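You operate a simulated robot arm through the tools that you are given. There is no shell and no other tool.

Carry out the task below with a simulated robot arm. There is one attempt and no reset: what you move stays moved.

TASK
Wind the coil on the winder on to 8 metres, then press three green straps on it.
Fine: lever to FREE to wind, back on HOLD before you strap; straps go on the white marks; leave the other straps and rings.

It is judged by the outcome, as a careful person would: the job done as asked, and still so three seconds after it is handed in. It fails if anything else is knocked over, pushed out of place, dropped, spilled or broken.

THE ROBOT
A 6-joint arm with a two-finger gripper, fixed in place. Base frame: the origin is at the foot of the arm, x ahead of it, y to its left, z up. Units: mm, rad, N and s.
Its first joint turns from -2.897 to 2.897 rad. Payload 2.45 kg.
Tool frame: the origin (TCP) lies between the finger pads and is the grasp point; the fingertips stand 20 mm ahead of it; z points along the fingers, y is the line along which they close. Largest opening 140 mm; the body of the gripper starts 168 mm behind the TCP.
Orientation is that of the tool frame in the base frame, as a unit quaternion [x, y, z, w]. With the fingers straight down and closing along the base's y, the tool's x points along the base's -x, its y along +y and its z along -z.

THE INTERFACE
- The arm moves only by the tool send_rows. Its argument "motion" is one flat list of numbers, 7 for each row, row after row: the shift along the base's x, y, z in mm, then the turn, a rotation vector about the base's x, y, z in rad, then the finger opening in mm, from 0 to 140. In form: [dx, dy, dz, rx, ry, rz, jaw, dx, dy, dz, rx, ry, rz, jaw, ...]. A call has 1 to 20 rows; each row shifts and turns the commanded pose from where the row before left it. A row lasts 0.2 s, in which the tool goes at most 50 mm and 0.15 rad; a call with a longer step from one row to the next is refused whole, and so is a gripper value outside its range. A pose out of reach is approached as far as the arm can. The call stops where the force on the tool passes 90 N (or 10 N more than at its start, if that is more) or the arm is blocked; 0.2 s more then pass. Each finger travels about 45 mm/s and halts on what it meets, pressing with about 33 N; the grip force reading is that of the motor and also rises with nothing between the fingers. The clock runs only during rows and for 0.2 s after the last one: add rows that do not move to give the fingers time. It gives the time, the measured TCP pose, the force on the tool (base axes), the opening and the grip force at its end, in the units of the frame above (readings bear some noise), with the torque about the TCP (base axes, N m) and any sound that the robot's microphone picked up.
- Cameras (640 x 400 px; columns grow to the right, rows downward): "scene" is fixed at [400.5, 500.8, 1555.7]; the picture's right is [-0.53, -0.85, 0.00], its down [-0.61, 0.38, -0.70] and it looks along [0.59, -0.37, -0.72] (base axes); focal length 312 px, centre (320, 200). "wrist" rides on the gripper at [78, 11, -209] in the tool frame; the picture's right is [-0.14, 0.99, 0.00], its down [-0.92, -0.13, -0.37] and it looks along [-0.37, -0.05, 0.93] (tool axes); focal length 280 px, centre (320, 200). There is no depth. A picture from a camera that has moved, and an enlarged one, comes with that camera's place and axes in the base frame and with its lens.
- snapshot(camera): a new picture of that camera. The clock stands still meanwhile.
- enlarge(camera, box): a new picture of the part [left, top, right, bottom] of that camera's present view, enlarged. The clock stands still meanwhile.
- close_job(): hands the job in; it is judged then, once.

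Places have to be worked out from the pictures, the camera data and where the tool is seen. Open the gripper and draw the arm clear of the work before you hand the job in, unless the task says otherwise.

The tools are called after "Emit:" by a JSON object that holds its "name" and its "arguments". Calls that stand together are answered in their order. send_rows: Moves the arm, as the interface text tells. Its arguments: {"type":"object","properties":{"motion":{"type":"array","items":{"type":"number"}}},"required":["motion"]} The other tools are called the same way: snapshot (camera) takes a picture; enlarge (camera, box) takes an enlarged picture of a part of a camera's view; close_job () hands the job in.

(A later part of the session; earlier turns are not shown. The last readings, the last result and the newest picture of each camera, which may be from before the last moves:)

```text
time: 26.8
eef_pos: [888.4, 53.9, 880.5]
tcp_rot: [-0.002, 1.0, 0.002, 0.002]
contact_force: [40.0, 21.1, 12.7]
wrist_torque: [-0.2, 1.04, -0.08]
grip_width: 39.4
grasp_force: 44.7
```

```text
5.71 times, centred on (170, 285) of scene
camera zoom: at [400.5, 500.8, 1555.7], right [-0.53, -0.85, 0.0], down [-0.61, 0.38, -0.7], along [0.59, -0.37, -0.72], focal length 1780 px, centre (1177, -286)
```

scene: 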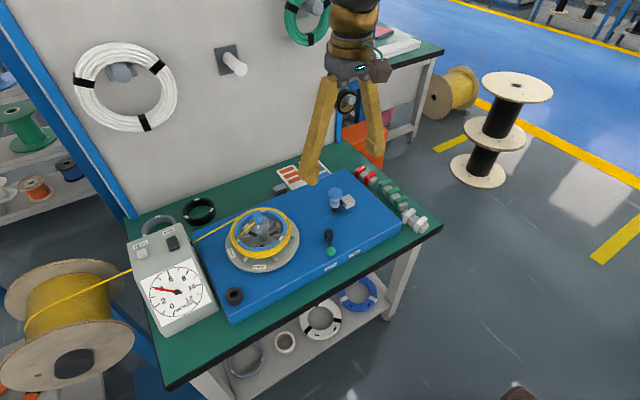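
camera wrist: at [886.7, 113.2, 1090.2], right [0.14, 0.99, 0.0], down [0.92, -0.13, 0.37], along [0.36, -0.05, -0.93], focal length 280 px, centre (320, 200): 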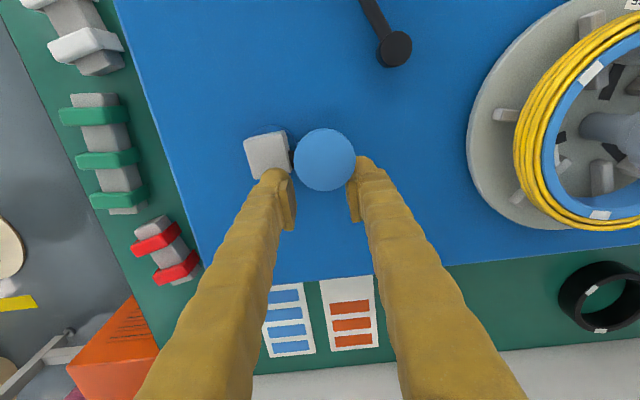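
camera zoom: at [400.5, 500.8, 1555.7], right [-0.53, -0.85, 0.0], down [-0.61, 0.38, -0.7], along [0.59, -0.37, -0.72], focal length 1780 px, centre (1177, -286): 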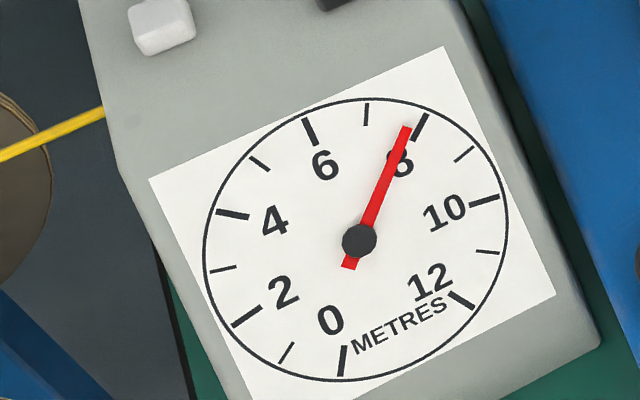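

The dial reads about 7.78, so 35° or so remains. I'm stepping 30° and rechecking.

Emit:
{"name": "send_rows", "arguments": {"motion": [1.5, 8.5, 0, 0, 0, 0, 20, 1.6, 8.4, 0, 0, 0, 0, 20, 3, 8, 0, 0, 0, 0, 20, 0, 0, 0, 0, 0, 0, 20]}}

Emit:
{"name": "enlarge", "arguments": {"camera": "scene", "box": [140, 262, 210, 312]}}

```text
time: 27.8
eef_pos: [893.2, 78.0, 879.7]
tcp_rot: [-0.001, 1.0, 0.001, 0.0]
contact_force: [-37.5, 13.9, 27.3]
wrist_torque: [-0.09, -1.0, -0.05]
grip_width: 39.5
grasp_force: 44.9
```

```text
8.00 times, centred on (175, 287) of scene
camera zoom: at [400.5, 500.8, 1555.7], right [-0.53, -0.85, 0.0], down [-0.61, 0.38, -0.7], along [0.59, -0.37, -0.72], focal length 2492 px, centre (1480, -496)
```

zoom: 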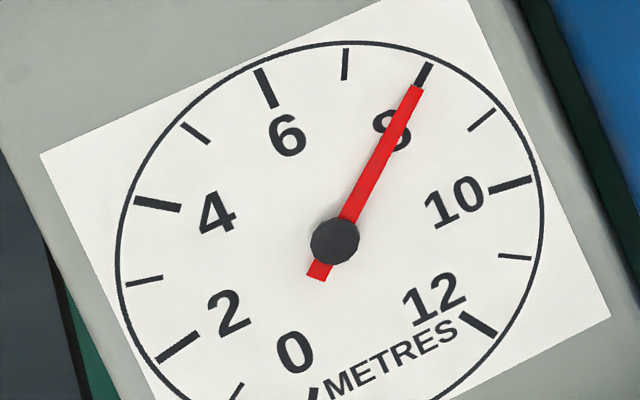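

It's very close to 8. The needle stands a little above the face, so I'm zooming in to allow for parallax.

Emit:
{"name": "enlarge", "arguments": {"camera": "scene", "box": [172, 266, 204, 286]}}

Emit:
{"name": "enlarge", "arguments": {"camera": "scene", "box": [150, 265, 214, 325]}}

Emit:
{"name": "snapshot", "arguments": {"camera": "wrist"}}

```text
16.00 times, centred on (188, 276) of scene
camera zoom: at [400.5, 500.8, 1555.7], right [-0.53, -0.85, 0.0], down [-0.61, 0.38, -0.7], along [0.59, -0.37, -0.72], focal length 4984 px, centre (2432, -1016)
```

zoom: 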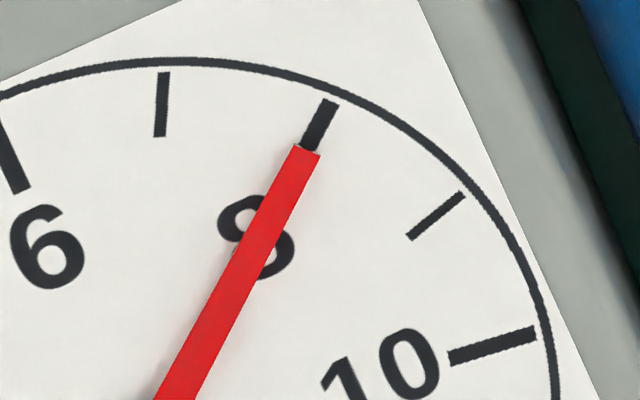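

```text
6.67 times, centred on (182, 295) of scene
camera zoom: at [400.5, 500.8, 1555.7], right [-0.53, -0.85, 0.0], down [-0.61, 0.38, -0.7], along [0.59, -0.37, -0.72], focal length 2077 px, centre (1240, -433)
```

zoom: 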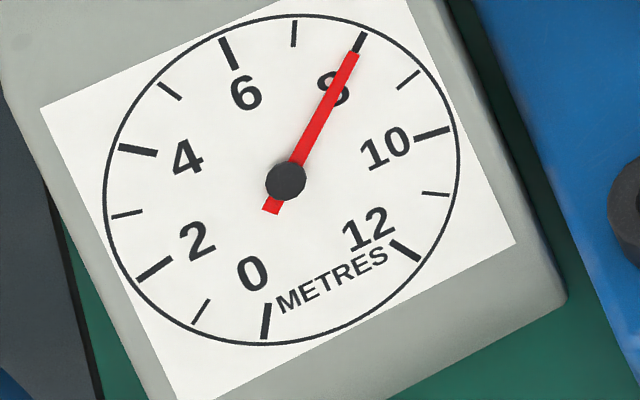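

```text
taken
camera wrist: at [815.6, 88.9, 1089.6], right [0.13, 0.99, 0.0], down [0.92, -0.13, 0.37], along [0.36, -0.05, -0.93], focal length 280 px, centre (320, 200)
```

wrist: 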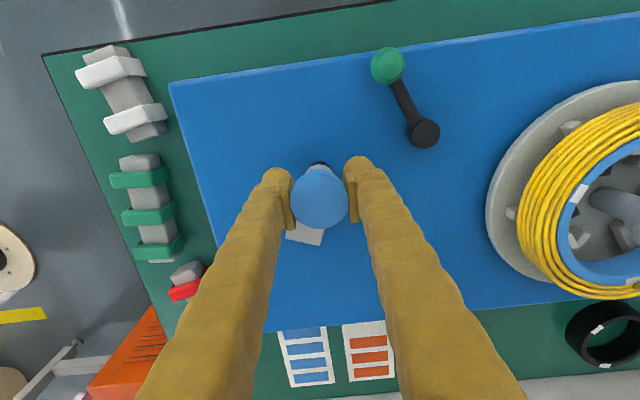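

Comparing the tip with the tick directly, the dial reads about 7.97. I'll nudge the last couple of degrees and relax the radial preload.

Emit:
{"name": "send_rows", "arguments": {"motion": [-0.9, 2.3, 0, 0, 0, 0, 20, 0, 0, 0, 0, 0, 0, 20, 0, 0, 0, 0, 0, 0, 20]}}

Emit:
{"name": "enlarge", "arguments": {"camera": "scene", "box": [172, 266, 204, 286]}}

```text
time: 28.6
eef_pos: [894.1, 80.2, 881.1]
tcp_rot: [-0.002, 1.0, 0.001, 0.0]
contact_force: [-4.2, 2.7, -6.3]
wrist_torque: [-0.49, 1.4, 0.0]
grip_width: 39.6
grasp_force: 44.5
```

```text
16.00 times, centred on (188, 276) of scene
camera zoom: at [400.5, 500.8, 1555.7], right [-0.53, -0.85, 0.0], down [-0.61, 0.38, -0.7], along [0.59, -0.37, -0.72], focal length 4984 px, centre (2432, -1016)
```

zoom: 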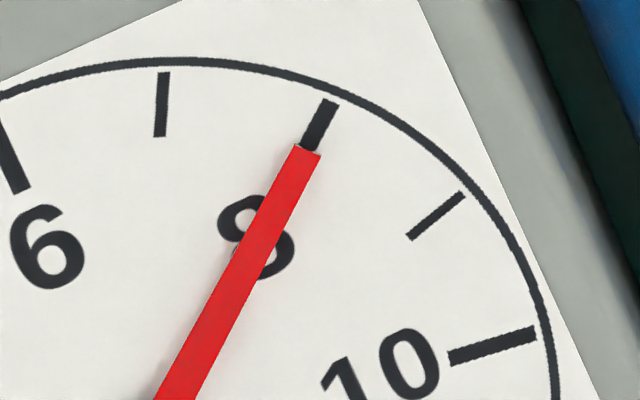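

The needle is on the 8 mark. I'm adding a final 2 mm nudge, then opening and rising straight off the handle.

Emit:
{"name": "send_rows", "arguments": {"motion": [0.8, 1.8, 0, 0, 0, 0, 20, 0, 0, 0, 0, 0, 0, 20, 0, 0, 0, 0, 0, 0, 50, 0, 0, 0, 0, 0, 0, 80, 0, 0, 0, 0, 0, 0, 80, 0, 0, 30, 0, 0, 0, 80, 0, 0, 40, 0, 0, 0, 80]}}

Emit:
{"name": "enlarge", "arguments": {"camera": "scene", "box": [172, 266, 204, 286]}}

Emit:
{"name": "snapshot", "arguments": {"camera": "wrist"}}

```text
time: 30.2
eef_pos: [893.0, 82.3, 951.7]
tcp_rot: [-0.003, 1.0, 0.001, 0.0]
contact_force: [0.2, 0.1, 0.6]
wrist_torque: [-0.01, -0.02, -0.01]
grip_width: 79.8
grasp_force: 0.1
```

```text
16.00 times, centred on (188, 276) of scene
camera zoom: at [400.5, 500.8, 1555.7], right [-0.53, -0.85, 0.0], down [-0.61, 0.38, -0.7], along [0.59, -0.37, -0.72], focal length 4984 px, centre (2432, -1016)
```

zoom: 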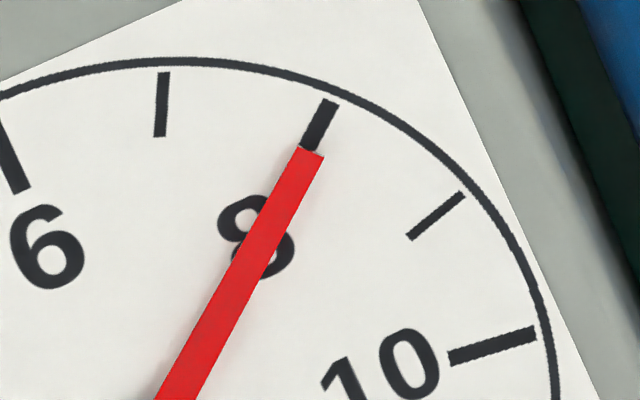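

```text
taken
camera wrist: at [816.0, 92.3, 1160.6], right [0.13, 0.99, 0.0], down [0.92, -0.13, 0.37], along [0.37, -0.05, -0.93], focal length 280 px, centre (320, 200)
```

wrist: 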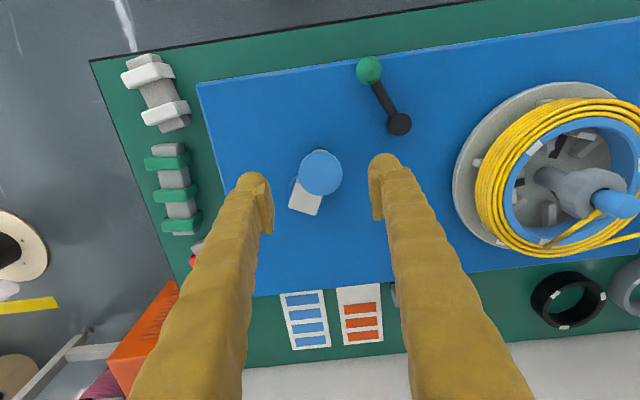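

The dial is on 8.0. Next is the lever: I'm moving over the knob at about (807,147) and caging it.

Emit:
{"name": "send_rows", "arguments": {"motion": [-28.5, 21.5, 0, 0, 0, 0, 70, -28.5, 21.5, 0, 0, 0, 0, 70, -28.5, 21.5, 0, 0, 0, 0, 70, 0, 0, -40, 0, 0, 0, 70, 0, 0, -40, 0, 0, 0, 70, 0, 0, -36, 0, 0, 0, 60, 0, 0, 0, 0, 0, 0, 45, 0, 0, 0, 0, 0, 0, 32, 0, 0, 0, 0, 0, 0, 32]}}

Emit:
{"name": "snapshot", "arguments": {"camera": "wrist"}}

```text
time: 32.2
eef_pos: [813.2, 148.3, 837.8]
tcp_rot: [-0.002, 1.0, 0.001, 0.001]
contact_force: [-0.1, -1.0, 0.2]
wrist_torque: [0.05, 0.01, 0.0]
grip_width: 32.0
grasp_force: 0.1
```

```text
taken
camera wrist: at [734.3, 158.7, 1045.9], right [0.13, 0.99, 0.0], down [0.92, -0.13, 0.37], along [0.37, -0.05, -0.93], focal length 280 px, centre (320, 200)
```

wrist: 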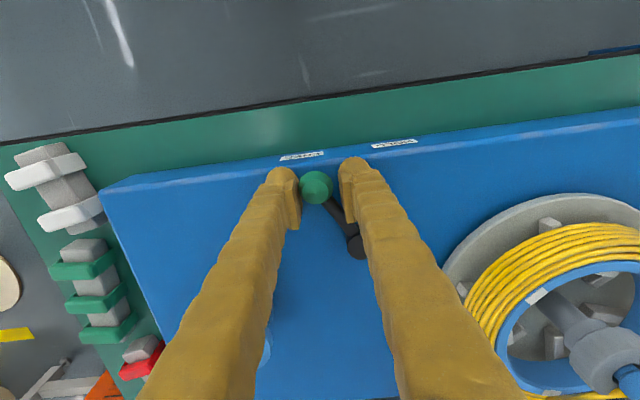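

The knob is caged. I'm sweeping it back along the arc to HOLD, up to its stop.

Emit:
{"name": "send_rows", "arguments": {"motion": [-5, 0, 0, 0, 0, 0, 32, -3, 10, 0, 0, 0, 0, 32, -2, 10, 0, 0, 0, 0, 32, -1, 10, 0, 0, 0, 0, 32, 1, 10, 0, 0, 0, 0, 32, 2, 10, 0, 0, 0, 0, 32, 3, 10, 0, 0, 0, 0, 32, 1, 4, 0, 0, 0, 0, 32, 1, 3, 0, 0, 0, 0, 32, 0, 0, 0, 0, 0, 0, 32]}}

Emit:
{"name": "enlarge", "arguments": {"camera": "wrist", "box": [240, 120, 440, 270]}}

```text
time: 34.4
eef_pos: [805.9, 213.6, 835.1]
tcp_rot: [-0.002, 1.0, 0.001, 0.0]
contact_force: [-6.0, -6.4, -2.1]
wrist_torque: [-0.02, 0.04, -0.19]
grip_width: 35.8
grasp_force: 2.5
```

```text
2.67 times, centred on (340, 195) of wrist
camera zoom: at [727.7, 224.0, 1044.7], right [0.13, 0.99, 0.0], down [0.92, -0.13, 0.37], along [0.37, -0.05, -0.93], focal length 748 px, centre (267, 213)
```

zoom: 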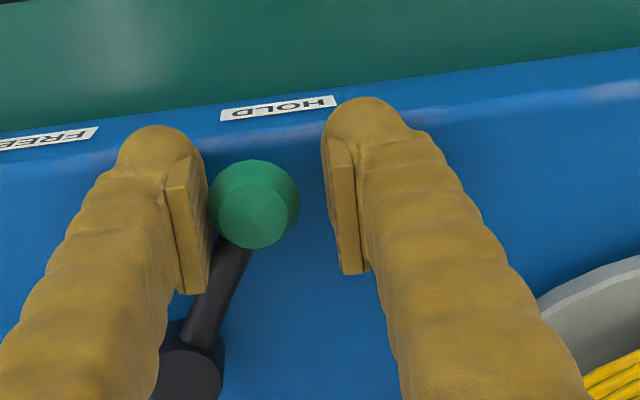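

The lever is back on HOLD against its stop. I'm backing off, rising, checking the dial, and moving over to inspect the green straps.

Emit:
{"name": "send_rows", "arguments": {"motion": [0, -3, 0, 0, 0, 0, 50, 0, 0, 0, 0, 0, 0, 80, 0, 0, 45, 0, 0, 0, 80, 0, 0, 45, 0, 0, 0, 80, 0, 0, 45, 0, 0, 0, 80, 10, -45, 10, 0, 0, 0, 80, 10, -45, 10, 0, 0, 0, 80, 10, -45, 10, 0, 0, 0, 80, 10, -45, 0, 0, 0, 0, 80, 10, -45, 0, 0, 0, 0, 80, 0, -45, 0, 0, 0, 0, 80, 0, -30, 0, 0, 0, 0, 80, 0, 0, 0, 0, 0, 0, 80]}}

Emit:
{"name": "snapshot", "arguments": {"camera": "wrist"}}

Emit:
{"name": "enlarge", "arguments": {"camera": "scene", "box": [172, 266, 204, 286]}}

Emit:
{"name": "enlarge", "arguments": {"camera": "scene", "box": [215, 195, 310, 275]}}

```text
time: 37.2
eef_pos: [855.9, -89.3, 1000.5]
tcp_rot: [-0.001, 1.0, 0.001, 0.0]
contact_force: [0.0, -0.5, 1.2]
wrist_torque: [0.02, 0.0, -0.02]
grip_width: 79.9
grasp_force: 0.1
```

```text
taken
camera wrist: at [778.3, -79.5, 1208.5], right [0.13, 0.99, 0.0], down [0.92, -0.13, 0.37], along [0.37, -0.05, -0.93], focal length 280 px, centre (320, 200)
```

wrist: 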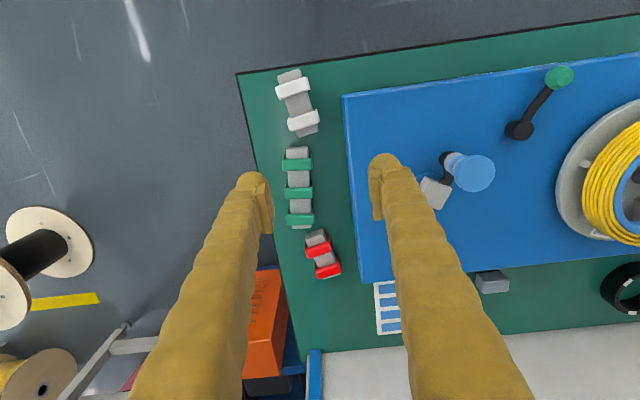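

```text
16.00 times, centred on (188, 276) of scene
camera zoom: at [400.5, 500.8, 1555.7], right [-0.53, -0.85, 0.0], down [-0.61, 0.38, -0.7], along [0.59, -0.37, -0.72], focal length 4984 px, centre (2432, -1016)
```

zoom: 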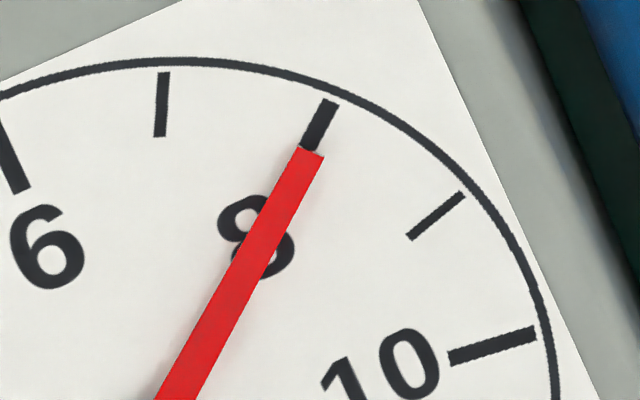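

```text
5.00 times, centred on (262, 235) of scene
camera zoom: at [400.5, 500.8, 1555.7], right [-0.53, -0.85, 0.0], down [-0.61, 0.38, -0.7], along [0.59, -0.37, -0.72], focal length 1558 px, centre (608, 25)
```

zoom: 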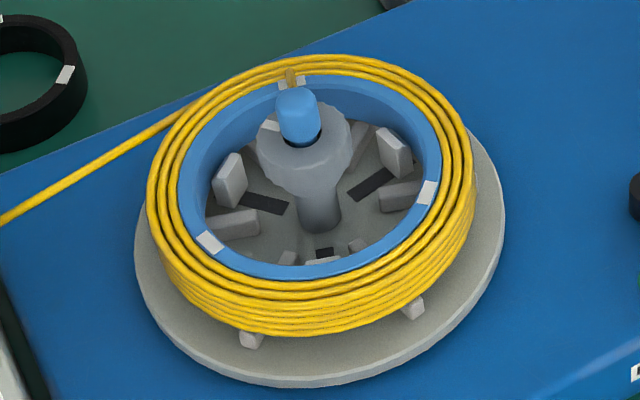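

The dial is still at 8 and three marks are visible on the ring. I'm zooming in on the straps between the fingers.

Emit:
{"name": "enlarge", "arguments": {"camera": "wrist", "box": [260, 130, 350, 240]}}

Emit:
{"name": "enlarge", "arguments": {"camera": "scene", "box": [370, 170, 440, 240]}}

```text
3.64 times, centred on (305, 185) of wrist
camera zoom: at [778.3, -79.5, 1208.5], right [0.13, 0.99, 0.0], down [0.92, -0.13, 0.37], along [0.37, -0.05, -0.93], focal length 1020 px, centre (374, 254)
```

zoom: 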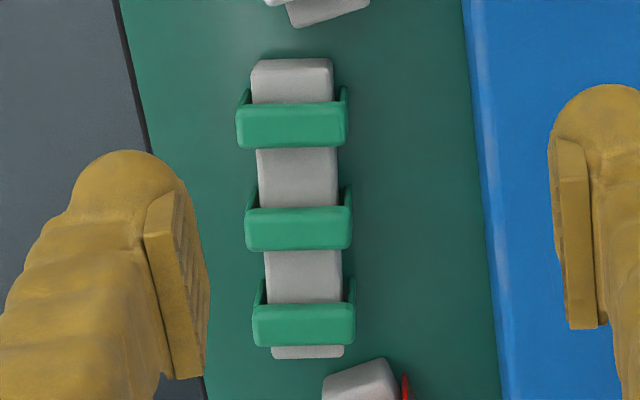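

```text
5.71 times, centred on (405, 205) of scene
camera zoom: at [400.5, 500.8, 1555.7], right [-0.53, -0.85, 0.0], down [-0.61, 0.38, -0.7], along [0.59, -0.37, -0.72], focal length 1780 px, centre (-166, 171)
```

zoom: 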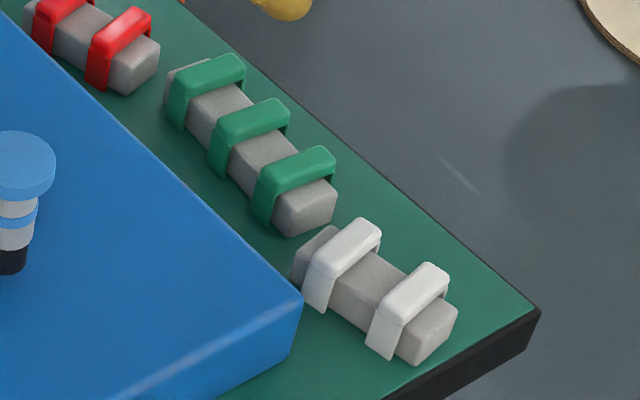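

Strap tops look to be at z≈778, spaced about 48 mm along a bar that is yawed by about −5.5°. I'm zooming further to get the leg height.

Emit:
{"name": "enlarge", "arguments": {"camera": "scene", "box": [395, 190, 432, 214]}}

Emit:
{"name": "send_rows", "arguments": {"motion": [0, -20, -35, 0, 0, 0, 100, 0, -20, -35, 0, 0, 0, 100, 0, 0, -30, 0, 0, 0, 100, 0, 0, 0, 0, 0, 0, 100]}}

Emit:
{"name": "snapshot", "arguments": {"camera": "wrist"}}

Emit:
{"name": "enlarge", "arguments": {"camera": "wrist", "box": [270, 90, 380, 200]}}

```text
16.00 times, centred on (414, 202) of scene
camera zoom: at [400.5, 500.8, 1555.7], right [-0.53, -0.85, 0.0], down [-0.61, 0.38, -0.7], along [0.59, -0.37, -0.72], focal length 4984 px, centre (-1176, 168)
```

zoom: 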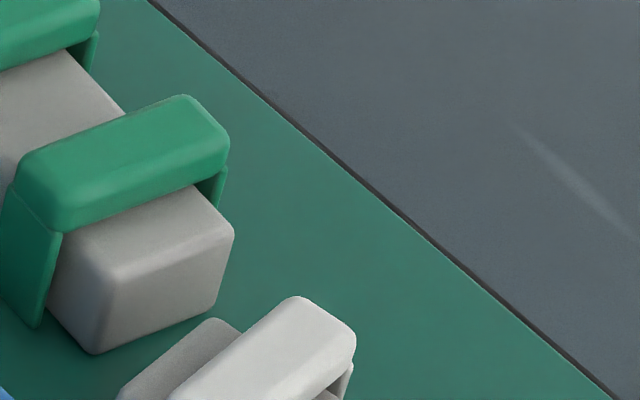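

```text
time: 38.2
eef_pos: [858.4, -127.8, 902.6]
tcp_rot: [-0.002, 1.0, 0.0, 0.001]
contact_force: [0.8, -0.1, 0.6]
wrist_torque: [-0.02, 0.0, 0.03]
grip_width: 99.9
grasp_force: 0.0
```

```text
taken
camera wrist: at [780.3, -118.0, 1110.0], right [0.13, 0.99, 0.0], down [0.92, -0.13, 0.37], along [0.37, -0.05, -0.93], focal length 280 px, centre (320, 200)
```

wrist: 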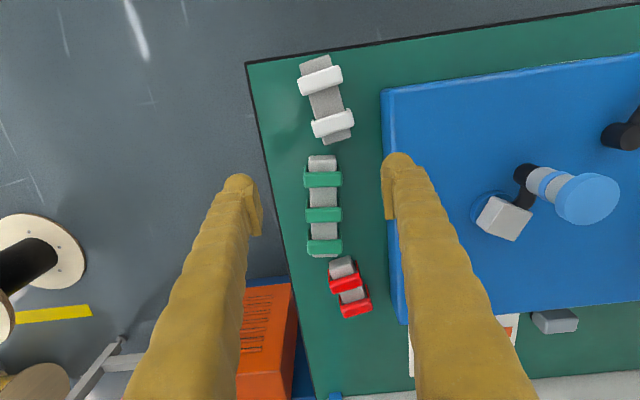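

```text
3.64 times, centred on (325, 145) of wrist
camera zoom: at [780.3, -118.0, 1110.0], right [0.13, 0.99, 0.0], down [0.92, -0.13, 0.37], along [0.37, -0.05, -0.93], focal length 1020 px, centre (302, 400)
```

zoom: 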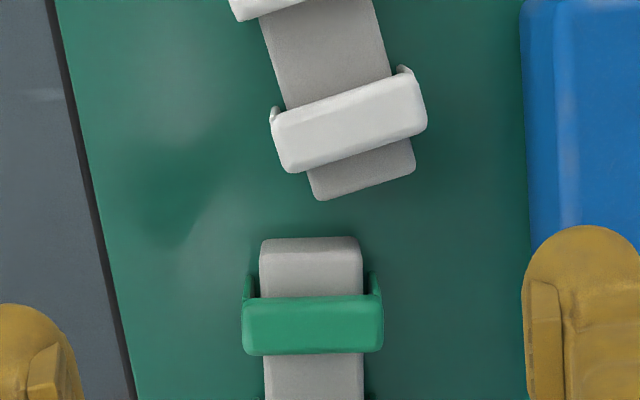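

Strap 1's top is at about (882,−129,790), span 45 mm, yaw −0.11 rad. I'm aligning above it and descending partway to check.

Emit:
{"name": "send_rows", "arguments": {"motion": [12, -0.5, -20, 0, 0, -0.11, 80, 12, -0.5, -20, 0, 0, 0, 64, 0, 0, -20, 0, 0, 0, 64, 0, 0, -10, 0, 0, 0, 64, 0, 0, 0, 0, 0, 0, 64]}}

Emit:
{"name": "snapshot", "arguments": {"camera": "wrist"}}

Emit:
{"name": "enlarge", "arguments": {"camera": "scene", "box": [370, 150, 450, 225]}}

```text
time: 39.4
eef_pos: [880.7, -129.7, 831.4]
tcp_rot: [0.054, 0.999, 0.0, 0.002]
contact_force: [0.2, 0.5, -0.1]
wrist_torque: [-0.01, -0.02, 0.03]
grip_width: 64.0
grasp_force: 0.1
```

```text
taken
camera wrist: at [804.1, -110.6, 1039.8], right [0.24, 0.97, 0.0], down [0.9, -0.23, 0.37], along [0.36, -0.09, -0.93], focal length 280 px, centre (320, 200)
```

wrist: 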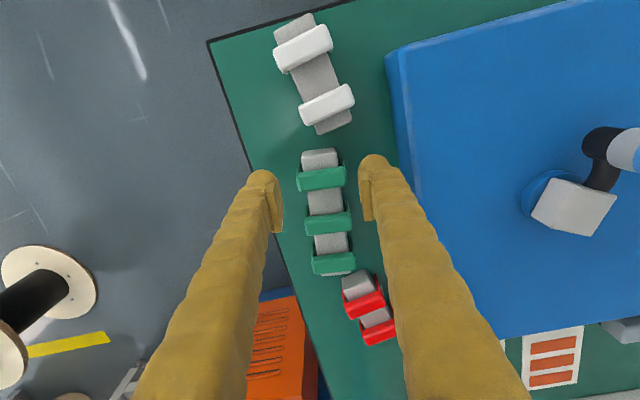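

```text
5.33 times, centred on (410, 188) of scene
camera zoom: at [400.5, 500.8, 1555.7], right [-0.53, -0.85, 0.0], down [-0.61, 0.38, -0.7], along [0.59, -0.37, -0.72], focal length 1662 px, centre (-160, 267)
```

zoom: 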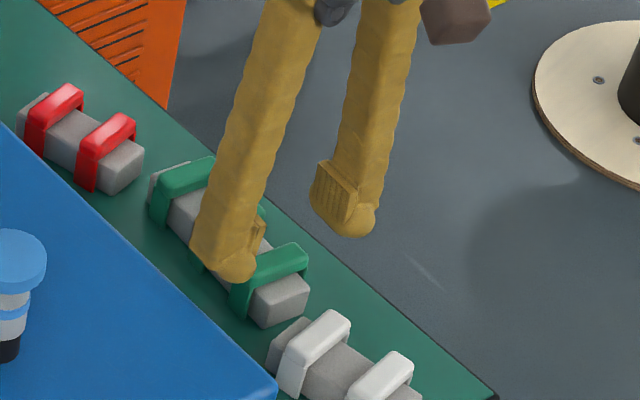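

It's aligned. I'm descending to TCP z≈790 and closing on the legs.

Emit:
{"name": "send_rows", "arguments": {"motion": [0.5, 1, -20, 0, 0, 0, 64, 0, 0, -20, 0, 0, 0, 64, 0, 0, 0, 0, 0, 0, 45, 0, 0, 0, 0, 0, 0, 30, 0, 0, 0, 0, 0, 0, 30, 0, 0, 0, 0, 0, 0, 30]}}

Emit:
{"name": "snapshot", "arguments": {"camera": "wrist"}}

Emit:
{"name": "enlarge", "arguments": {"camera": "scene", "box": [370, 150, 450, 225]}}

```text
time: 40.8
eef_pos: [882.4, -127.5, 792.1]
tcp_rot: [0.053, 0.999, 0.001, 0.001]
contact_force: [0.0, -0.6, 1.2]
wrist_torque: [-0.01, -0.03, 0.04]
grip_width: 43.3
grasp_force: 33.0
```

```text
taken
camera wrist: at [805.9, -110.1, 1000.0], right [0.24, 0.97, 0.0], down [0.9, -0.23, 0.37], along [0.36, -0.09, -0.93], focal length 280 px, centre (320, 200)
```

wrist: 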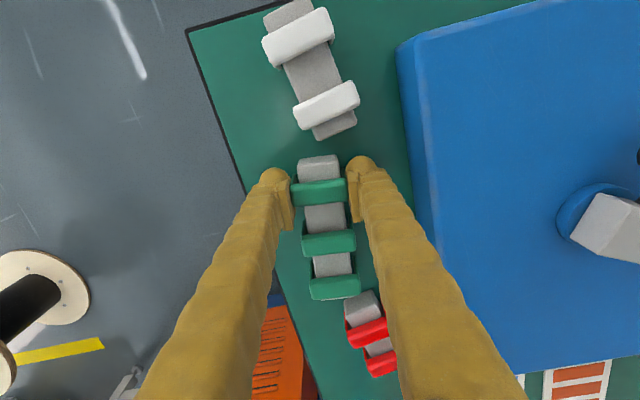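

```text
5.33 times, centred on (410, 188) of scene
camera zoom: at [400.5, 500.8, 1555.7], right [-0.53, -0.85, 0.0], down [-0.61, 0.38, -0.7], along [0.59, -0.37, -0.72], focal length 1662 px, centre (-160, 267)
```

zoom: 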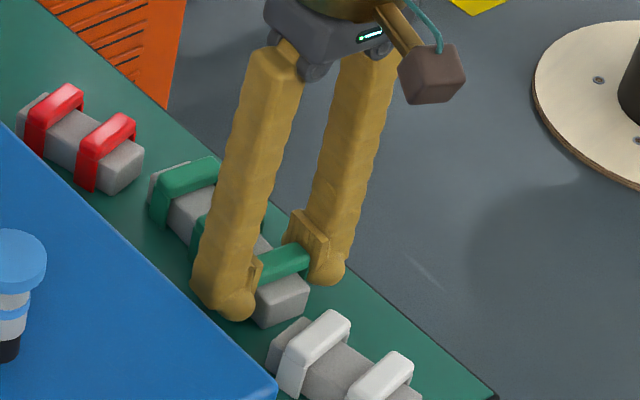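

It's gripped at 43.3 mm. I'm lifting straight up, slowly at first.

Emit:
{"name": "send_rows", "arguments": {"motion": [0, 0, 8, 0, 0, 0, 30, 0, 0, 12, 0, 0, 0, 30, 0, 0, 25, 0, 0, 0, 30, 0, 0, 40, 0, 0, 0, 30, 0, 0, 45, 0, 0, 0, 30, 0, 0, 45, 0, 0, 0, 30, 0, 0, 45, 0, 0, 0, 30]}}

Emit:
{"name": "snapshot", "arguments": {"camera": "wrist"}}

Emit:
{"name": "snapshot", "arguments": {"camera": "scene"}}

```text
time: 42.4
eef_pos: [881.1, -127.2, 1013.2]
tcp_rot: [0.054, 0.999, 0.001, 0.0]
contact_force: [0.4, -0.4, -0.2]
wrist_torque: [-0.02, 0.02, 0.0]
grip_width: 43.2
grasp_force: 32.8
```

```text
taken
camera wrist: at [805.5, -109.2, 1220.1], right [0.24, 0.97, 0.0], down [0.9, -0.23, 0.37], along [0.36, -0.09, -0.93], focal length 280 px, centre (320, 200)
```

wrist: 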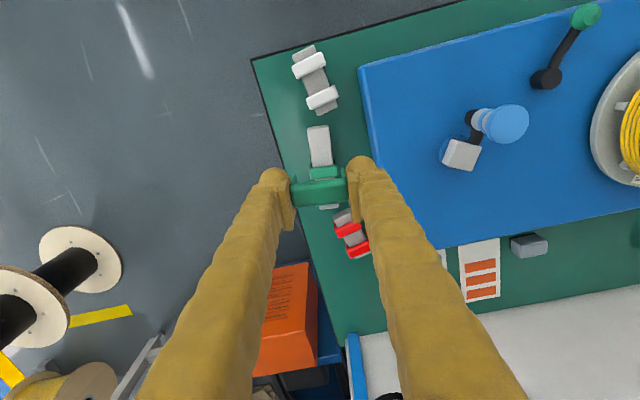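

```text
taken
```

scene: 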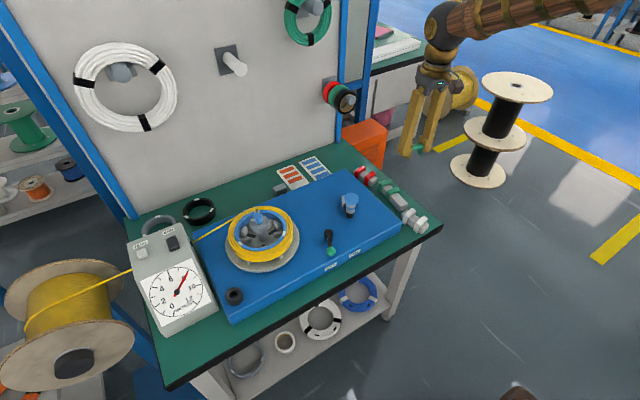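

The strap is held and the rest of the bar is undisturbed. I'm flying to the ring area to measure the marks with the camera beside it.

Emit:
{"name": "send_rows", "arguments": {"motion": [-6.4, 45, 6, 0, 0, 0.02, 30, -6.4, 45, 6, 0, 0, 0.02, 30, -6.4, 45, 6, 0, 0, 0.02, 30, -6.4, 45, 6, 0, 0, 0.02, 30, -6.4, 45, 6, 0, 0, 0.03, 30, -6.4, 45, 6, 0, 0, 0, 30, -6.4, 45, 6, 0, 0, 0, 30, -6.4, 40, 6, 0, 0, 0, 30, 0, 0, 0, 0, 0, 0, 30]}}

Emit:
{"name": "snapshot", "arguments": {"camera": "wrist"}}

Emit:
{"name": "enlarge", "arguments": {"camera": "wrist", "box": [360, 80, 560, 230]}}

```text
time: 44.4
eef_pos: [829.1, 227.6, 1059.2]
tcp_rot: [-0.002, 1.0, 0.001, 0.0]
contact_force: [0.1, -0.1, 0.3]
wrist_torque: [-0.02, -0.04, 0.0]
grip_width: 43.4
grasp_force: 33.2
```

```text
taken
camera wrist: at [750.7, 237.0, 1268.1], right [0.13, 0.99, 0.0], down [0.92, -0.13, 0.37], along [0.37, -0.05, -0.93], focal length 280 px, centre (320, 200)
```

wrist: 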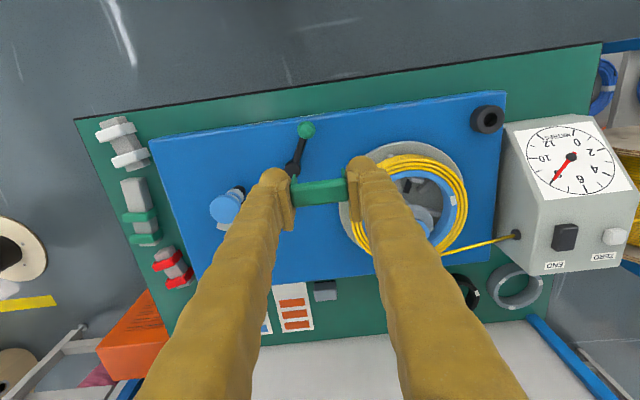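

```text
2.67 times, centred on (460, 155) of wrist
camera zoom: at [750.7, 237.0, 1268.1], right [0.13, 0.99, 0.0], down [0.92, -0.13, 0.37], along [0.37, -0.05, -0.93], focal length 748 px, centre (-53, 320)
```

zoom: 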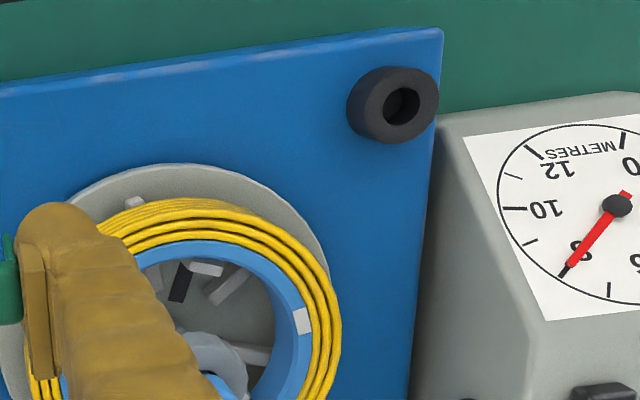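

A finger hides part of the ring, so I'm shifting away to −y and raising a bit for an unobstructed oblique view.

Emit:
{"name": "send_rows", "arguments": {"motion": [10, -40, 10, 0, 0, 0, 30, 10, -40, 10, 0, 0, 0, 30, 0, 0, 0, 0, 0, 0, 30, 0, 0, 0, 0, 0, 0, 30]}}

Emit:
{"name": "enlarge", "arguments": {"camera": "wrist", "box": [400, 80, 600, 230]}}

Emit:
{"name": "send_rows", "arguments": {"motion": [0, 48, 0, 0, 0, 0, 30, 0, 48, 0, 0, 0, 0, 30, 0, 48, 0, 0, 0, 0, 30, 0, 48, 0, 0, 0, 0, 30, 0, 48, 0, 0, 0, 0, 30, 0, 48, 0, 0, 0, 0, 30, 0, 40, 0, 0, 0, 0, 30, 0, 0, 0, 0, 0, 0, 30, 0, 0, 0, 0, 0, 0, 30]}}

Emit:
{"name": "snapshot", "arguments": {"camera": "wrist"}}

Emit:
{"name": "enlarge", "arguments": {"camera": "wrist", "box": [80, 80, 280, 230]}}

```text
time: 45.4
eef_pos: [848.9, 147.9, 1081.6]
tcp_rot: [-0.002, 1.0, 0.0, 0.0]
contact_force: [-1.1, 0.0, -0.2]
wrist_torque: [0.0, 0.03, -0.05]
grip_width: 43.3
grasp_force: 33.3
```

```text
2.67 times, centred on (500, 155) of wrist
camera zoom: at [770.6, 157.7, 1289.2], right [0.13, 0.99, 0.0], down [0.92, -0.13, 0.37], along [0.37, -0.05, -0.93], focal length 748 px, centre (-160, 320)
```

zoom: 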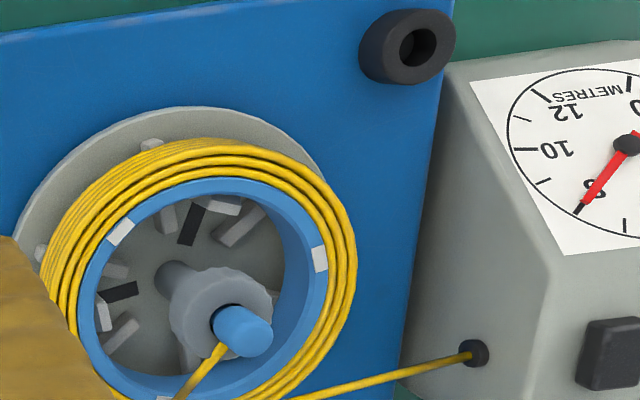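

```text
time: 47.4
eef_pos: [850.4, 476.1, 1079.5]
tcp_rot: [-0.002, 1.0, 0.001, 0.001]
contact_force: [-0.4, 0.2, -0.1]
wrist_torque: [0.01, -0.03, 0.01]
grip_width: 43.3
grasp_force: 33.0
```

```text
taken
camera wrist: at [771.7, 485.7, 1288.3], right [0.13, 0.99, 0.0], down [0.92, -0.13, 0.37], along [0.37, -0.05, -0.93], focal length 280 px, centre (320, 200)
```

wrist: 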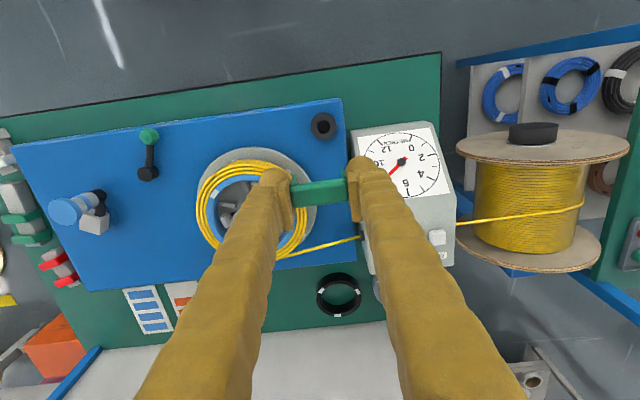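

```text
2.67 times, centred on (180, 155) of wrist
camera zoom: at [771.7, 485.7, 1288.3], right [0.13, 0.99, 0.0], down [0.92, -0.13, 0.37], along [0.37, -0.05, -0.93], focal length 748 px, centre (693, 320)
```

zoom: 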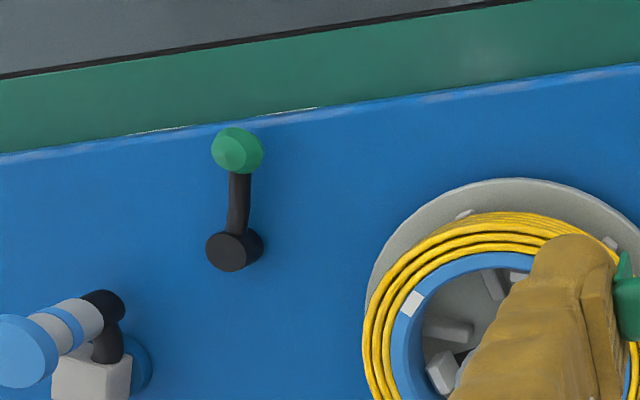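

Triangulating, the marks are M1 (904,301), M2 (935,414) and M3 (1015,328) at z≈876. The ring centre is (951,348) with mark radius 67. I'm taking a closer look at M3 and the cable tail near it.

Emit:
{"name": "send_rows", "arguments": {"motion": [5, -45, 0, 0, 0, 0, 30, 5, -45, 0, 0, 0, 0, 30, 5, -45, 0, 0, 0, 0, 30, 5, -45, 0, 0, 0, 0, 30, 5, -45, 0, 0, 0, 0, 30, 10, -45, -15, 0, 0, 0, 30, 10, 0, -30, 0, 0, 0, 30, 15, 0, -30, 0, 0, 0, 30, 0, 0, 0, 0, 0, 0, 30]}}

Emit:
{"name": "snapshot", "arguments": {"camera": "wrist"}}

Emit:
{"name": "enlarge", "arguments": {"camera": "wrist", "box": [400, 80, 600, 230]}}

```text
time: 49.4
eef_pos: [911.3, 204.9, 1003.3]
tcp_rot: [-0.001, 1.0, 0.0, 0.001]
contact_force: [-0.6, 0.4, 0.2]
wrist_torque: [-0.01, 0.01, -0.01]
grip_width: 43.2
grasp_force: 33.3
```

```text
taken
camera wrist: at [833.0, 214.3, 1211.1], right [0.13, 0.99, 0.0], down [0.92, -0.13, 0.37], along [0.37, -0.05, -0.93], focal length 280 px, centre (320, 200)
```

wrist: 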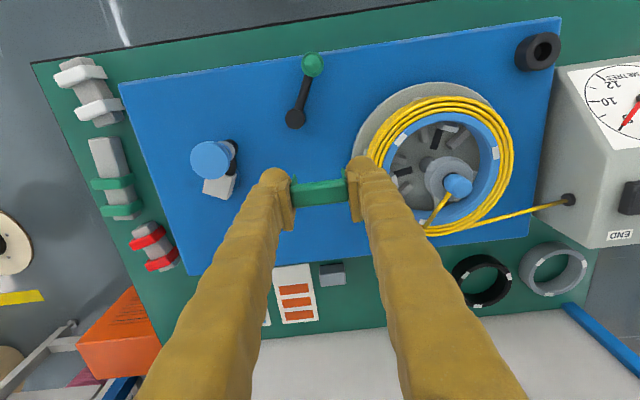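

```text
2.67 times, centred on (500, 155) of wrist
camera zoom: at [833.0, 214.3, 1211.1], right [0.13, 0.99, 0.0], down [0.92, -0.13, 0.37], along [0.37, -0.05, -0.93], focal length 748 px, centre (-160, 320)
```

zoom: 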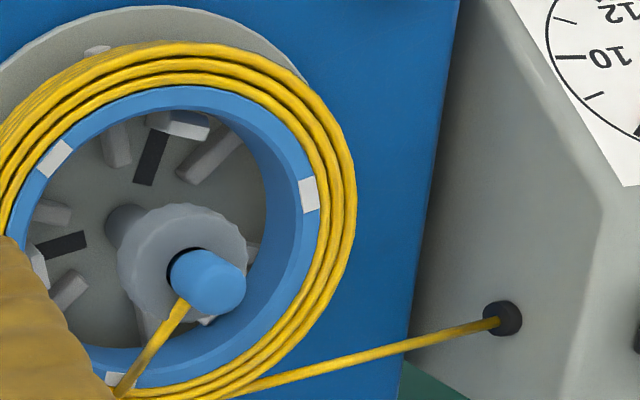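

The coil spans about R 63 to 91 mm, so a strap centre should sit at R≈77. M1's strap target is about (895.6,294.6), tool yaw −46°. I'm moving above it at z≈960 and checking the view.

Emit:
{"name": "send_rows", "arguments": {"motion": [-2.6, 15, 0, 0, 0, -0.135, 30, -2.6, 15, 0, 0, 0, -0.135, 30, -2.6, 15, 0, 0, 0, -0.135, 30, -2.6, 15, 0, 0, 0, -0.135, 30, -2.6, 15, 0, 0, 0, -0.135, 30, -2.7, 14.7, 0, 0, 0, -0.133, 30, 0, 0, -22, 0, 0, 0, 30, 0, 0, -22, 0, 0, 0, 30, 0, 0, 0, 0, 0, 0, 30]}}

Emit:
{"name": "snapshot", "arguments": {"camera": "wrist"}}

Emit:
{"name": "enlarge", "arguments": {"camera": "scene", "box": [215, 175, 325, 275]}}

```text
time: 51.4
eef_pos: [894.0, 294.8, 959.7]
tcp_rot: [0.392, 0.92, 0.0, 0.002]
contact_force: [-0.1, -0.6, 0.0]
wrist_torque: [0.01, -0.01, 0.01]
grip_width: 43.1
grasp_force: 33.2
```

```text
taken
camera wrist: at [847.7, 357.7, 1167.6], right [0.81, 0.59, 0.0], down [0.55, -0.75, 0.37], along [0.22, -0.3, -0.93], focal length 280 px, centre (320, 200)
```

wrist: 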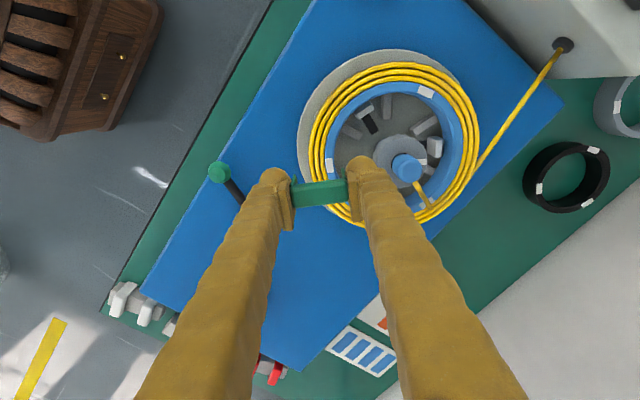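

```text
4.00 times, centred on (270, 225) of scene
camera zoom: at [400.5, 500.8, 1555.7], right [-0.53, -0.85, 0.0], down [-0.61, 0.38, -0.7], along [0.59, -0.37, -0.72], focal length 1246 px, centre (520, 100)
```

zoom: 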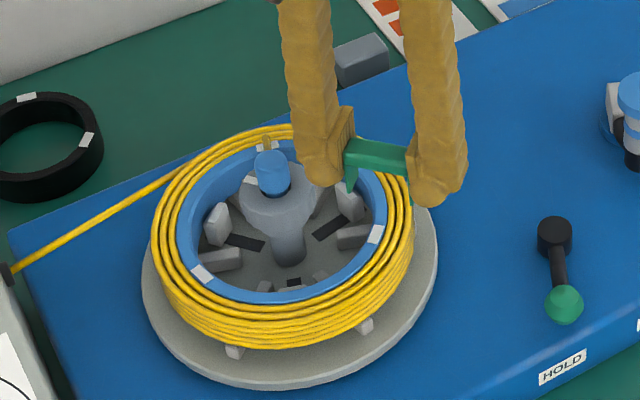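

The marks agree from this view to within about 2 mm. I'm enlarging the coil to measure its inner and outer radii more precisely.

Emit:
{"name": "enlarge", "arguments": {"camera": "wrist", "box": [290, 40, 490, 240]}}

```text
2.00 times, centred on (390, 140) of wrist
camera zoom: at [847.7, 357.7, 1167.6], right [0.81, 0.59, 0.0], down [0.55, -0.75, 0.37], along [0.22, -0.3, -0.93], focal length 561 px, centre (180, 320)
```

zoom: 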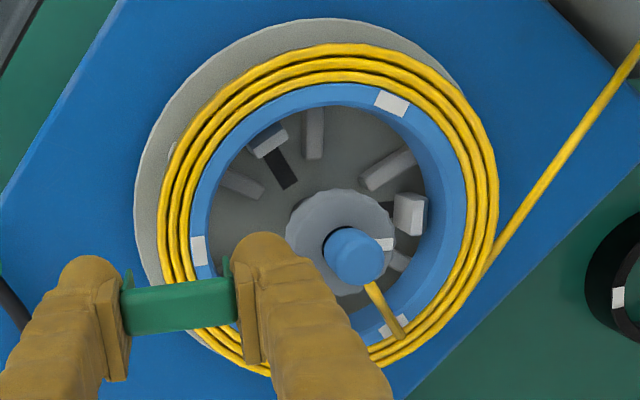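

Coil R spans about 63.5–89.5, so the strap centre goes at R 76.5. I'm adjusting by (+3,−1.5) and lowering until the legs are just above the coil.

Emit:
{"name": "send_rows", "arguments": {"motion": [3, -1.5, -20, 0, 0, 0, 30, 0, 0, -18, 0, 0, 0, 30, 0, 0, 0, 0, 0, 0, 30]}}

Emit:
{"name": "enlarge", "arguments": {"camera": "wrist", "box": [260, 100, 440, 240]}}

Emit:
{"name": "enlarge", "arguments": {"camera": "scene", "box": [225, 190, 315, 260]}}

```text
time: 52.2
eef_pos: [898.7, 293.9, 920.6]
tcp_rot: [0.392, 0.92, 0.0, 0.001]
contact_force: [-0.1, -0.5, -0.1]
wrist_torque: [0.03, 0.02, -0.01]
grip_width: 43.4
grasp_force: 32.5
```

```text
2.86 times, centred on (350, 170) of wrist
camera zoom: at [850.8, 356.2, 1129.8], right [0.81, 0.59, 0.0], down [0.55, -0.75, 0.37], along [0.22, -0.3, -0.93], focal length 801 px, centre (234, 286)
```

zoom: 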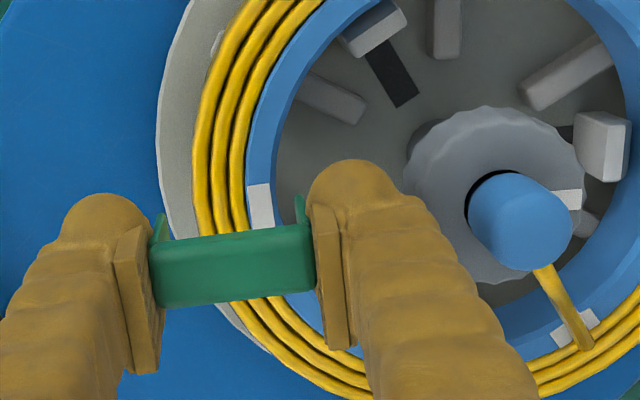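

```text
5.71 times, centred on (270, 225) of scene
camera zoom: at [400.5, 500.8, 1555.7], right [-0.53, -0.85, 0.0], down [-0.61, 0.38, -0.7], along [0.59, -0.37, -0.72], focal length 1780 px, centre (606, 57)
```

zoom: 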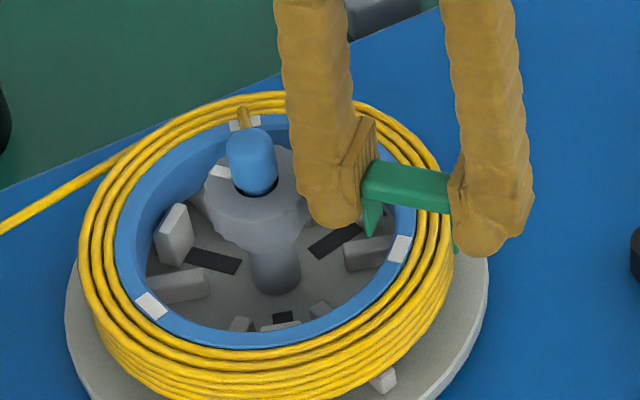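

Comparing strap and mark within the same picture, I need about (−2,+3). I'm applying that and lowering slowly so the legs straddle the coil.

Emit:
{"name": "send_rows", "arguments": {"motion": [-2, 3, 0, 0, 0, 0, 30, 0, 0, -6, 0, 0, 0, 30, 0, 0, -6, 0, 0, 0, 30, 0, 0, -5, 0, 0, 0, 30, 0, 0, 0, 0, 0, 0, 30]}}

Emit:
{"name": "enlarge", "arguments": {"camera": "wrist", "box": [260, 100, 440, 240]}}

Emit:
{"name": "enlarge", "arguments": {"camera": "scene", "box": [225, 190, 315, 260]}}

```text
time: 53.4
eef_pos: [894.9, 295.6, 904.3]
tcp_rot: [0.392, 0.92, 0.0, 0.001]
contact_force: [-0.7, -0.9, -0.2]
wrist_torque: [-0.05, 0.0, -0.01]
grip_width: 43.2
grasp_force: 33.5
```

```text
2.86 times, centred on (350, 170) of wrist
camera zoom: at [848.9, 359.3, 1113.2], right [0.81, 0.59, 0.0], down [0.55, -0.75, 0.37], along [0.22, -0.3, -0.93], focal length 801 px, centre (234, 286)
```

zoom: 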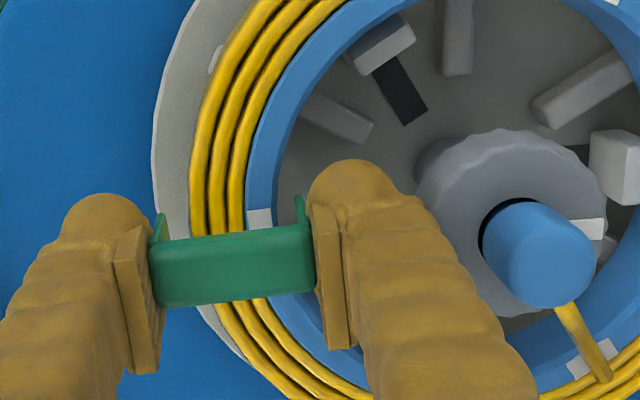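

```text
5.71 times, centred on (270, 225) of scene
camera zoom: at [400.5, 500.8, 1555.7], right [-0.53, -0.85, 0.0], down [-0.61, 0.38, -0.7], along [0.59, -0.37, -0.72], focal length 1780 px, centre (606, 57)
```

zoom: 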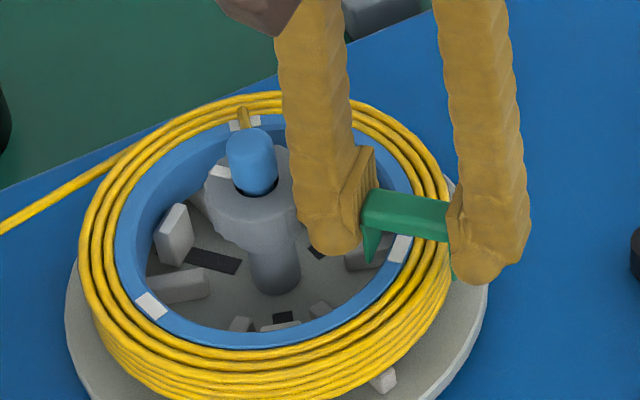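

The legs are about 9 mm below the ring top with no contact force, and alignment looks good. I'm continuing down slowly until it seats.

Emit:
{"name": "send_rows", "arguments": {"motion": [0, 0, -4, 0, 0, 0, 30, 0, 0, -4, 0, 0, 0, 30, 0, 0, -4, 0, 0, 0, 30, 0, 0, -2, 0, 0, 0, 30, 0, 0, 0, 0, 0, 0, 30]}}

Emit:
{"name": "enlarge", "arguments": {"camera": "wrist", "box": [260, 100, 440, 240]}}

Emit:
{"name": "enlarge", "arguments": {"camera": "scene", "box": [225, 190, 315, 260]}}

```text
time: 54.6
eef_pos: [895.0, 297.2, 891.0]
tcp_rot: [0.391, 0.92, 0.001, 0.001]
contact_force: [-0.3, 0.1, -0.7]
wrist_torque: [-0.02, 0.01, -0.01]
grip_width: 43.4
grasp_force: 33.0
```

```text
2.86 times, centred on (350, 170) of wrist
camera zoom: at [848.5, 360.2, 1099.6], right [0.81, 0.59, 0.0], down [0.55, -0.75, 0.37], along [0.22, -0.3, -0.93], focal length 801 px, centre (234, 286)
```

zoom: 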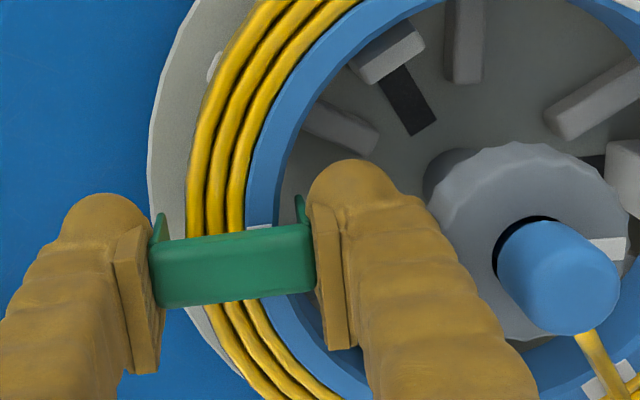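

```text
5.71 times, centred on (270, 225) of scene
camera zoom: at [400.5, 500.8, 1555.7], right [-0.53, -0.85, 0.0], down [-0.61, 0.38, -0.7], along [0.59, -0.37, -0.72], focal length 1780 px, centre (606, 57)
```

zoom: 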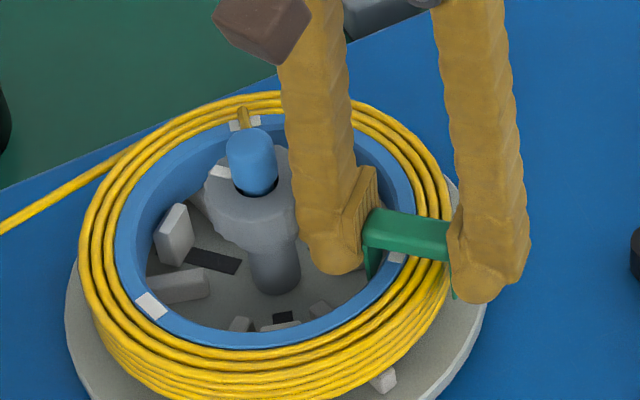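

There's still no contact, so I'm going lower in 2–3 mm steps.

Emit:
{"name": "send_rows", "arguments": {"motion": [0, 0, -3, 0, 0, 0, 30, 0, 0, -3, 0, 0, 0, 30, 0, 0, -3, 0, 0, 0, 30, 0, 0, -2, 0, 0, 0, 30, 0, 0, 0, 0, 0, 0, 30]}}

Emit:
{"name": "enlarge", "arguments": {"camera": "scene", "box": [225, 190, 315, 260]}}

Emit:
{"name": "enlarge", "arguments": {"camera": "wrist", "box": [260, 100, 440, 240]}}

```text
time: 55.8
eef_pos: [894.7, 295.8, 880.2]
tcp_rot: [0.392, 0.92, 0.001, 0.001]
contact_force: [0.5, -0.1, 8.8]
wrist_torque: [-0.01, 0.05, 0.0]
grip_width: 43.1
grasp_force: 33.6
```

```text
5.71 times, centred on (270, 225) of scene
camera zoom: at [400.5, 500.8, 1555.7], right [-0.53, -0.85, 0.0], down [-0.61, 0.38, -0.7], along [0.59, -0.37, -0.72], focal length 1780 px, centre (606, 57)
```

zoom: 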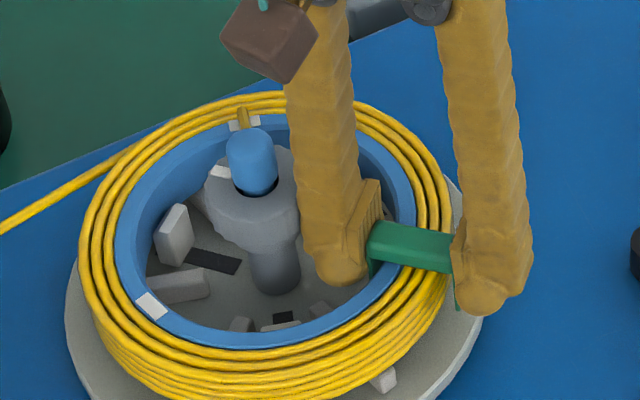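

```text
2.86 times, centred on (350, 170) of wrist
camera zoom: at [848.6, 358.9, 1089.1], right [0.81, 0.59, 0.0], down [0.55, -0.75, 0.37], along [0.22, -0.3, -0.93], focal length 801 px, centre (234, 286)
```

zoom: 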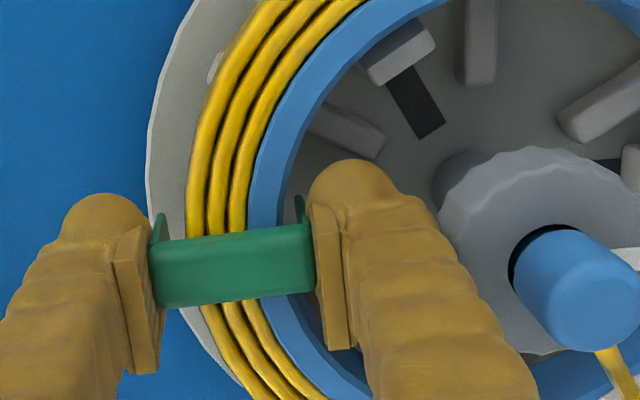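

The mark is fully covered and contact has begun at +9 N. I'm pressing down in small steps and listening for a click.

Emit:
{"name": "send_rows", "arguments": {"motion": [0, 0, -1.5, 0, 0, 0, 30, 0, 0, -1.5, 0, 0, 0, 30, 0, 0, -1.5, 0, 0, 0, 30, 0, 0, 0, 0, 0, 0, 30]}}

Emit:
{"name": "enlarge", "arguments": {"camera": "scene", "box": [225, 190, 315, 260]}}

```text
time: 56.8
eef_pos: [893.6, 295.2, 874.6]
tcp_rot: [0.392, 0.92, 0.002, 0.002]
contact_force: [1.5, 1.4, 29.7]
wrist_torque: [0.03, 0.03, -0.01]
grip_width: 43.5
grasp_force: 33.5
```

```text
5.71 times, centred on (270, 225) of scene
camera zoom: at [400.5, 500.8, 1555.7], right [-0.53, -0.85, 0.0], down [-0.61, 0.38, -0.7], along [0.59, -0.37, -0.72], focal length 1780 px, centre (606, 57)
```

zoom: 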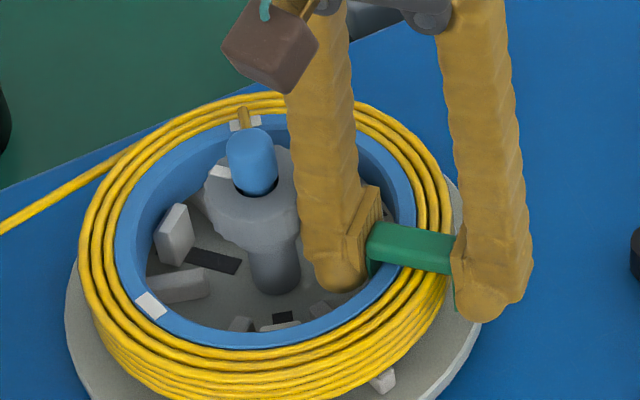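

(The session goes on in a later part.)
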